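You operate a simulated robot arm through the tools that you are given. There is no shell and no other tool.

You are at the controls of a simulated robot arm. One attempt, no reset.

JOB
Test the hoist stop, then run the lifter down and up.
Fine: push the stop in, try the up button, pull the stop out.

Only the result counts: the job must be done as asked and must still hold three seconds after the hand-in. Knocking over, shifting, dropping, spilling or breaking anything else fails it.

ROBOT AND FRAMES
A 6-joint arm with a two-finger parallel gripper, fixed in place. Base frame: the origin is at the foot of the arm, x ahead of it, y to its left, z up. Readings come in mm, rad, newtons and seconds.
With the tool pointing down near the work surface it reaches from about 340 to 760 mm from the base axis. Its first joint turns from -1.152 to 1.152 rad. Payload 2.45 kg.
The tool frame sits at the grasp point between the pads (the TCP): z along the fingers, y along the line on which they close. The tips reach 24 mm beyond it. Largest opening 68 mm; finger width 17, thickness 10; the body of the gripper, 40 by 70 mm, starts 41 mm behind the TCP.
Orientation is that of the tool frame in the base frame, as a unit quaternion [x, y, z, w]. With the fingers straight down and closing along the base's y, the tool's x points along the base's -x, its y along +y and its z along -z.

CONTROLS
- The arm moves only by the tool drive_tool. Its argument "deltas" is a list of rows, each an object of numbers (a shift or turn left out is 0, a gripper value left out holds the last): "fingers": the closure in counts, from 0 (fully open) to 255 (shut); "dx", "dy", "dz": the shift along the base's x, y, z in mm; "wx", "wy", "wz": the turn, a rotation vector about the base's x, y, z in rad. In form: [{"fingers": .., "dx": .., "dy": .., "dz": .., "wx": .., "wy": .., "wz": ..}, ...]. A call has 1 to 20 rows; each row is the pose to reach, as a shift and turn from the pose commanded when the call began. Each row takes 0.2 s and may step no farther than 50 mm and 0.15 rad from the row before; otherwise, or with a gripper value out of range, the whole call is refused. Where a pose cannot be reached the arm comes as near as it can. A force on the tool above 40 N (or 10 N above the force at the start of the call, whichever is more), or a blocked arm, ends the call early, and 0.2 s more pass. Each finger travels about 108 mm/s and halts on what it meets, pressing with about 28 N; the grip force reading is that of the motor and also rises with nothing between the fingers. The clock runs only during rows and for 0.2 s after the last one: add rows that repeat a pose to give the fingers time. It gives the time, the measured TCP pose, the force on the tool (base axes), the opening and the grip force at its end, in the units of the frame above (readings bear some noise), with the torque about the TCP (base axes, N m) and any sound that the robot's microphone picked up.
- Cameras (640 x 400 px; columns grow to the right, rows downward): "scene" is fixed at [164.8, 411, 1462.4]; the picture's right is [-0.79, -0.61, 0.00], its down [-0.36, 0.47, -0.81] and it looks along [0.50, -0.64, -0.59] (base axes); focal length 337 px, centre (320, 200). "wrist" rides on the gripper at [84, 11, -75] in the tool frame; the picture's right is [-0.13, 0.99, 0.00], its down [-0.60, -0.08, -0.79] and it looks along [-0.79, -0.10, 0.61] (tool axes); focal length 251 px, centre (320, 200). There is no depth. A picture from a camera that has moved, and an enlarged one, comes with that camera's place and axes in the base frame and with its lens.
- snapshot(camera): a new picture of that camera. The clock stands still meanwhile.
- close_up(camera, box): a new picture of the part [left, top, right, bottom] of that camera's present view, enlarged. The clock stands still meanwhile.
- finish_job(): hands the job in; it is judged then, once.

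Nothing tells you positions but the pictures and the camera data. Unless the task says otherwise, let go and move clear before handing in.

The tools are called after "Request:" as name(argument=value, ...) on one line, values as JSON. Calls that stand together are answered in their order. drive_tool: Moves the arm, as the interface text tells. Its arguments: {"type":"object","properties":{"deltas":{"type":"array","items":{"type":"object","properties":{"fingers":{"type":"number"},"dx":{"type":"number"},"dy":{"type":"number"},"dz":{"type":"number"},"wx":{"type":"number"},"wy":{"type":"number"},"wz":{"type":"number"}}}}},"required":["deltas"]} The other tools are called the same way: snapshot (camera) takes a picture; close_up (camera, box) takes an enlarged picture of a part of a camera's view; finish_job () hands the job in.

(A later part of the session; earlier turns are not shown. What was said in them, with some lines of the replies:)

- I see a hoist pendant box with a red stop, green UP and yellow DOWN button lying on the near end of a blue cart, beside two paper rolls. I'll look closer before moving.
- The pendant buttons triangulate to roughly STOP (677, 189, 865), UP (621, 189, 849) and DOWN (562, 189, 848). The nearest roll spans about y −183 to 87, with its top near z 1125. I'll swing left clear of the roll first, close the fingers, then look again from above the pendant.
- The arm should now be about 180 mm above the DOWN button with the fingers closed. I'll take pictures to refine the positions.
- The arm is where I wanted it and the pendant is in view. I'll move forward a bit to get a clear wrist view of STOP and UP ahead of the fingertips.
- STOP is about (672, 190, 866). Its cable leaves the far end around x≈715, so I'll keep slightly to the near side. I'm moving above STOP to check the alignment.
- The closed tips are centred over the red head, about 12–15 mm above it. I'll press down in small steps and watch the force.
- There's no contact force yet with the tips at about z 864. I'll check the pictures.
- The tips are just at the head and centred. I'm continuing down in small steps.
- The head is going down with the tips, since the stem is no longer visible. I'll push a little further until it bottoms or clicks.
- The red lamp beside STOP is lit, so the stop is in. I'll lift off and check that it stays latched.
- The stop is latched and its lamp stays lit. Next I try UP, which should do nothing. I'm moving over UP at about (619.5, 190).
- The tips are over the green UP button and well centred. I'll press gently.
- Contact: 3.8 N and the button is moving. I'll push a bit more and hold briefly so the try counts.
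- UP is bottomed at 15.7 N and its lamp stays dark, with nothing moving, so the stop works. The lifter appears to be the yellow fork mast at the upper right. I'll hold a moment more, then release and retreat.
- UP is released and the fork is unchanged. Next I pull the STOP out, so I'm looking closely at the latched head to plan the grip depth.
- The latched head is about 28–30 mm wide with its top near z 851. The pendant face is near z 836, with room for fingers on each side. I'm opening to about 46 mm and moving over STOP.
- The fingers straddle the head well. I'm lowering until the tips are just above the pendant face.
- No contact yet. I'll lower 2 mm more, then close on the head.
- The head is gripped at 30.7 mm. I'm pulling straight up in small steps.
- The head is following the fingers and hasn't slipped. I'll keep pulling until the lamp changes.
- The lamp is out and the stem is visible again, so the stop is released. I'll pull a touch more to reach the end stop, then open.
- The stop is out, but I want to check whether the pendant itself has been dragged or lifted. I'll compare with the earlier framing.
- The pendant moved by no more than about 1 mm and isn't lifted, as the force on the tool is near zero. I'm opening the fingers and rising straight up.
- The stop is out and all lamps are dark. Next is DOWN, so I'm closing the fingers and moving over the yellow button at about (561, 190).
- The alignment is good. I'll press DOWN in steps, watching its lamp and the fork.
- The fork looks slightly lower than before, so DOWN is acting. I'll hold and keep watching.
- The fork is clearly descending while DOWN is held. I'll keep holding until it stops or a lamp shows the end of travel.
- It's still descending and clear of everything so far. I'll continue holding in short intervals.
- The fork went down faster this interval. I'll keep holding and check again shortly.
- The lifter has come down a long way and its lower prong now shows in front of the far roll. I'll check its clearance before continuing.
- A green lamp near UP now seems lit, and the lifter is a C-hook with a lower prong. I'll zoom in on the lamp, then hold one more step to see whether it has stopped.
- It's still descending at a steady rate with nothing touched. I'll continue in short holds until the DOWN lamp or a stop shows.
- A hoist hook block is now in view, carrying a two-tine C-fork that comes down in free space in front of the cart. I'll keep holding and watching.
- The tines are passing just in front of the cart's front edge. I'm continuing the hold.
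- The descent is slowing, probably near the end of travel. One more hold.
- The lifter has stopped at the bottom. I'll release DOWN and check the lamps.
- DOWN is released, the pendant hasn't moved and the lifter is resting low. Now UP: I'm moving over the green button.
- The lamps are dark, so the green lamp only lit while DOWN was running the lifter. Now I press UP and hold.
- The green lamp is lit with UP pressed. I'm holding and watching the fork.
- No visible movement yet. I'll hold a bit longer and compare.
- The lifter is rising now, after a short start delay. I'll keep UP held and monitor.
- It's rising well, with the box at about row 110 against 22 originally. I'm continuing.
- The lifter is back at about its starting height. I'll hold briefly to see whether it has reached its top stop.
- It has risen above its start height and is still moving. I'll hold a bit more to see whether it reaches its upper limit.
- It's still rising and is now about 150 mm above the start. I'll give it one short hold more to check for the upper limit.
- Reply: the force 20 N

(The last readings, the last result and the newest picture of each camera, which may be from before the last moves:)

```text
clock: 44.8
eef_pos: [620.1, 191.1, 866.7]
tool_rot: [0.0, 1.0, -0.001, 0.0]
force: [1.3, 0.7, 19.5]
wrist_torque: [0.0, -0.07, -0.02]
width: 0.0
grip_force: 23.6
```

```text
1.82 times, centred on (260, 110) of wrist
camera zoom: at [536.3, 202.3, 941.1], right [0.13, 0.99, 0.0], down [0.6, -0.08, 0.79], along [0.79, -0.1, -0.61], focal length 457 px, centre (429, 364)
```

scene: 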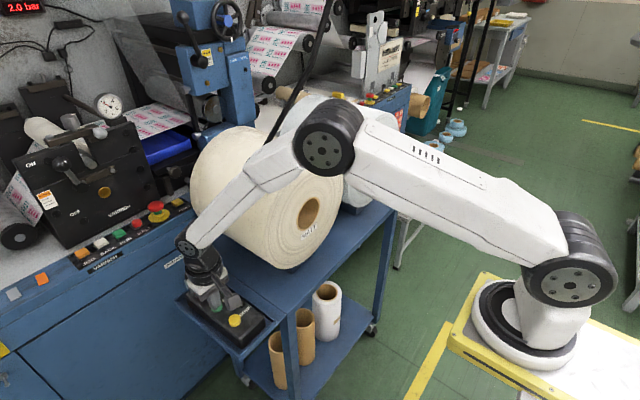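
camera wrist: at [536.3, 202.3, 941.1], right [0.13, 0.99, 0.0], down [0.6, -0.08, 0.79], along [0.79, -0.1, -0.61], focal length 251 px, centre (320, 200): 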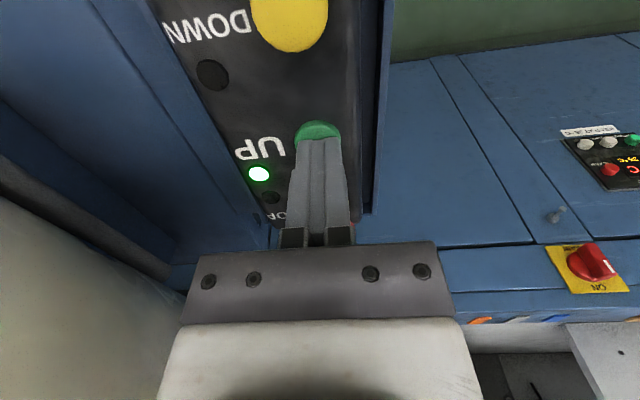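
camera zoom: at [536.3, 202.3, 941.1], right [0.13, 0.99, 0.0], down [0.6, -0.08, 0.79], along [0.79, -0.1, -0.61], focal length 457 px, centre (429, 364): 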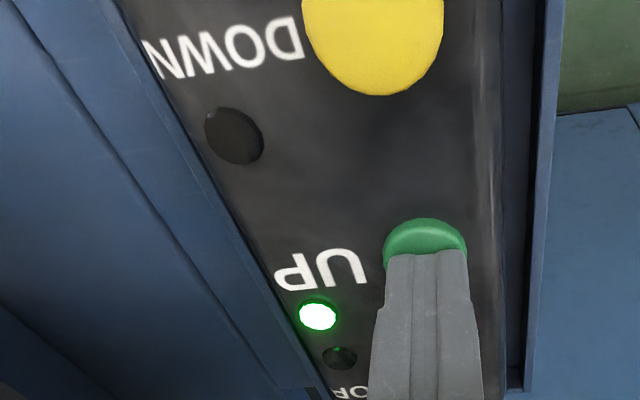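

The lifter has been run fully down and then up well past its starting height. I'm releasing UP, lifting clear and checking the lamps and the stop.

Request:
drive_tool(deltas=[{"fingers": 255, "dz": 8}, {"fingers": 255, "dz": 40}, {"fingers": 255, "dz": 80}, {"fingers": 255, "dz": 80, "dx": -40}, {"fingers": 255, "dz": 110, "dx": -60}, {"fingers": 255, "dz": 110, "dx": -60}])

Request:
snapshot(camera="scene")

Request:
close_up(camera="scene", box=[160, 250, 320, 350])

Request:
snapshot(camera="wrist")

```text
clock: 46.2
eef_pos: [560.2, 191.0, 975.1]
tool_rot: [0.0, 1.0, 0.0, 0.0]
force: [0.3, 0.0, -0.5]
wrist_torque: [-0.01, 0.02, 0.05]
width: 0.2
grip_force: 23.8
```

```text
taken
```

scene: 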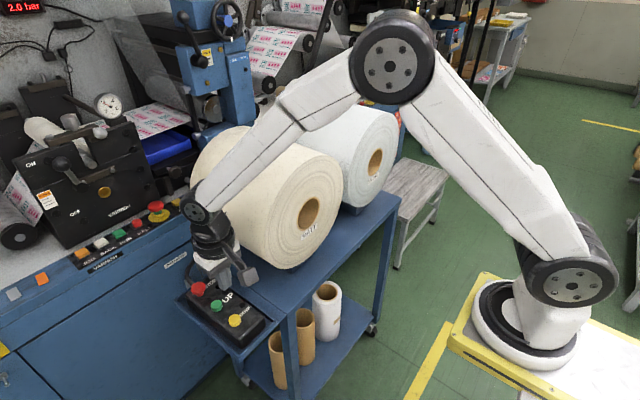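

```text
4.00 times, centred on (240, 300) of scene
camera zoom: at [164.7, 411.0, 1462.4], right [-0.79, -0.61, 0.0], down [-0.36, 0.47, -0.81], along [0.5, -0.64, -0.59], focal length 1347 px, centre (640, -200)
```

zoom: 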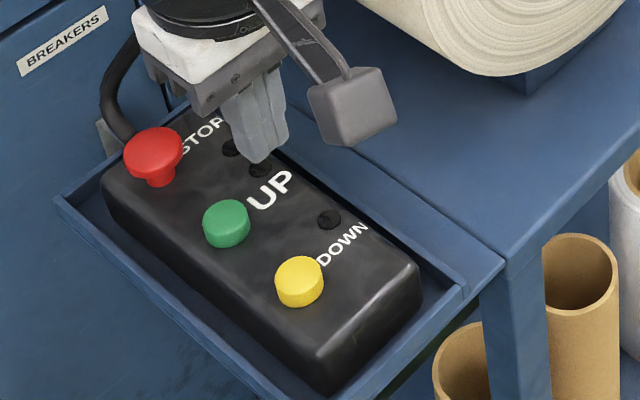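

```text
taken
camera wrist: at [476.1, 201.7, 1050.9], right [0.13, 0.99, 0.0], down [0.6, -0.08, 0.79], along [0.79, -0.1, -0.61], focal length 251 px, centre (320, 200)
```

wrist: 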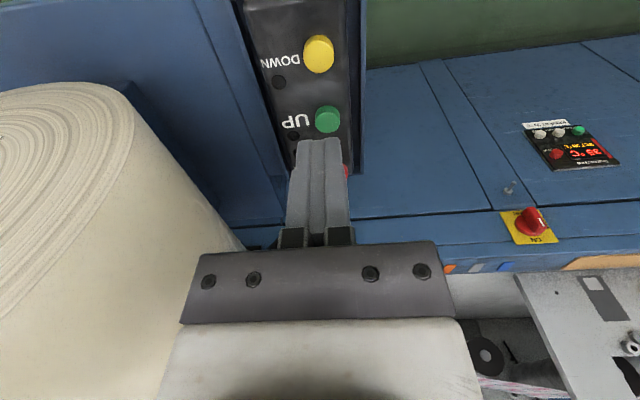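

The sequence is complete. With STOP latched in, UP did nothing; STOP was then pulled out, and the lifter ran down to its stop and back up. All buttons are released, STOP is out, the lamps are dark, the pendant sits in its tray and the arm is clear, so I'm handing in.

Request:
finish_job()

```text
The job is handed in.
```

The job is handed in. The stop test passed, and the lifter ran down and back up.

- **Stop test:** I pushed the stop in and its red lamp stayed lit. I then held the up button fully pressed for about a second, and nothing moved and its lamp stayed dark. Pulling the stop out cleared the red lamp.
- **Lifter down:** I held the down button until the fork stopped by itself. It came down just in front of the cart, and I saw it touch nothing.
- **Lifter up:** I held the up button until the fork rose out of the camera's view, well above where it started. I let go before it reached any upper limit, so it is now higher than at the start. I couldn't see it after letting go; the lamps going dark is the only sign it stopped.

Gripping the stop shifted the pendant about 1 mm in its tray. All three buttons are out, all lamps are dark, and the arm is clear above the pendant.
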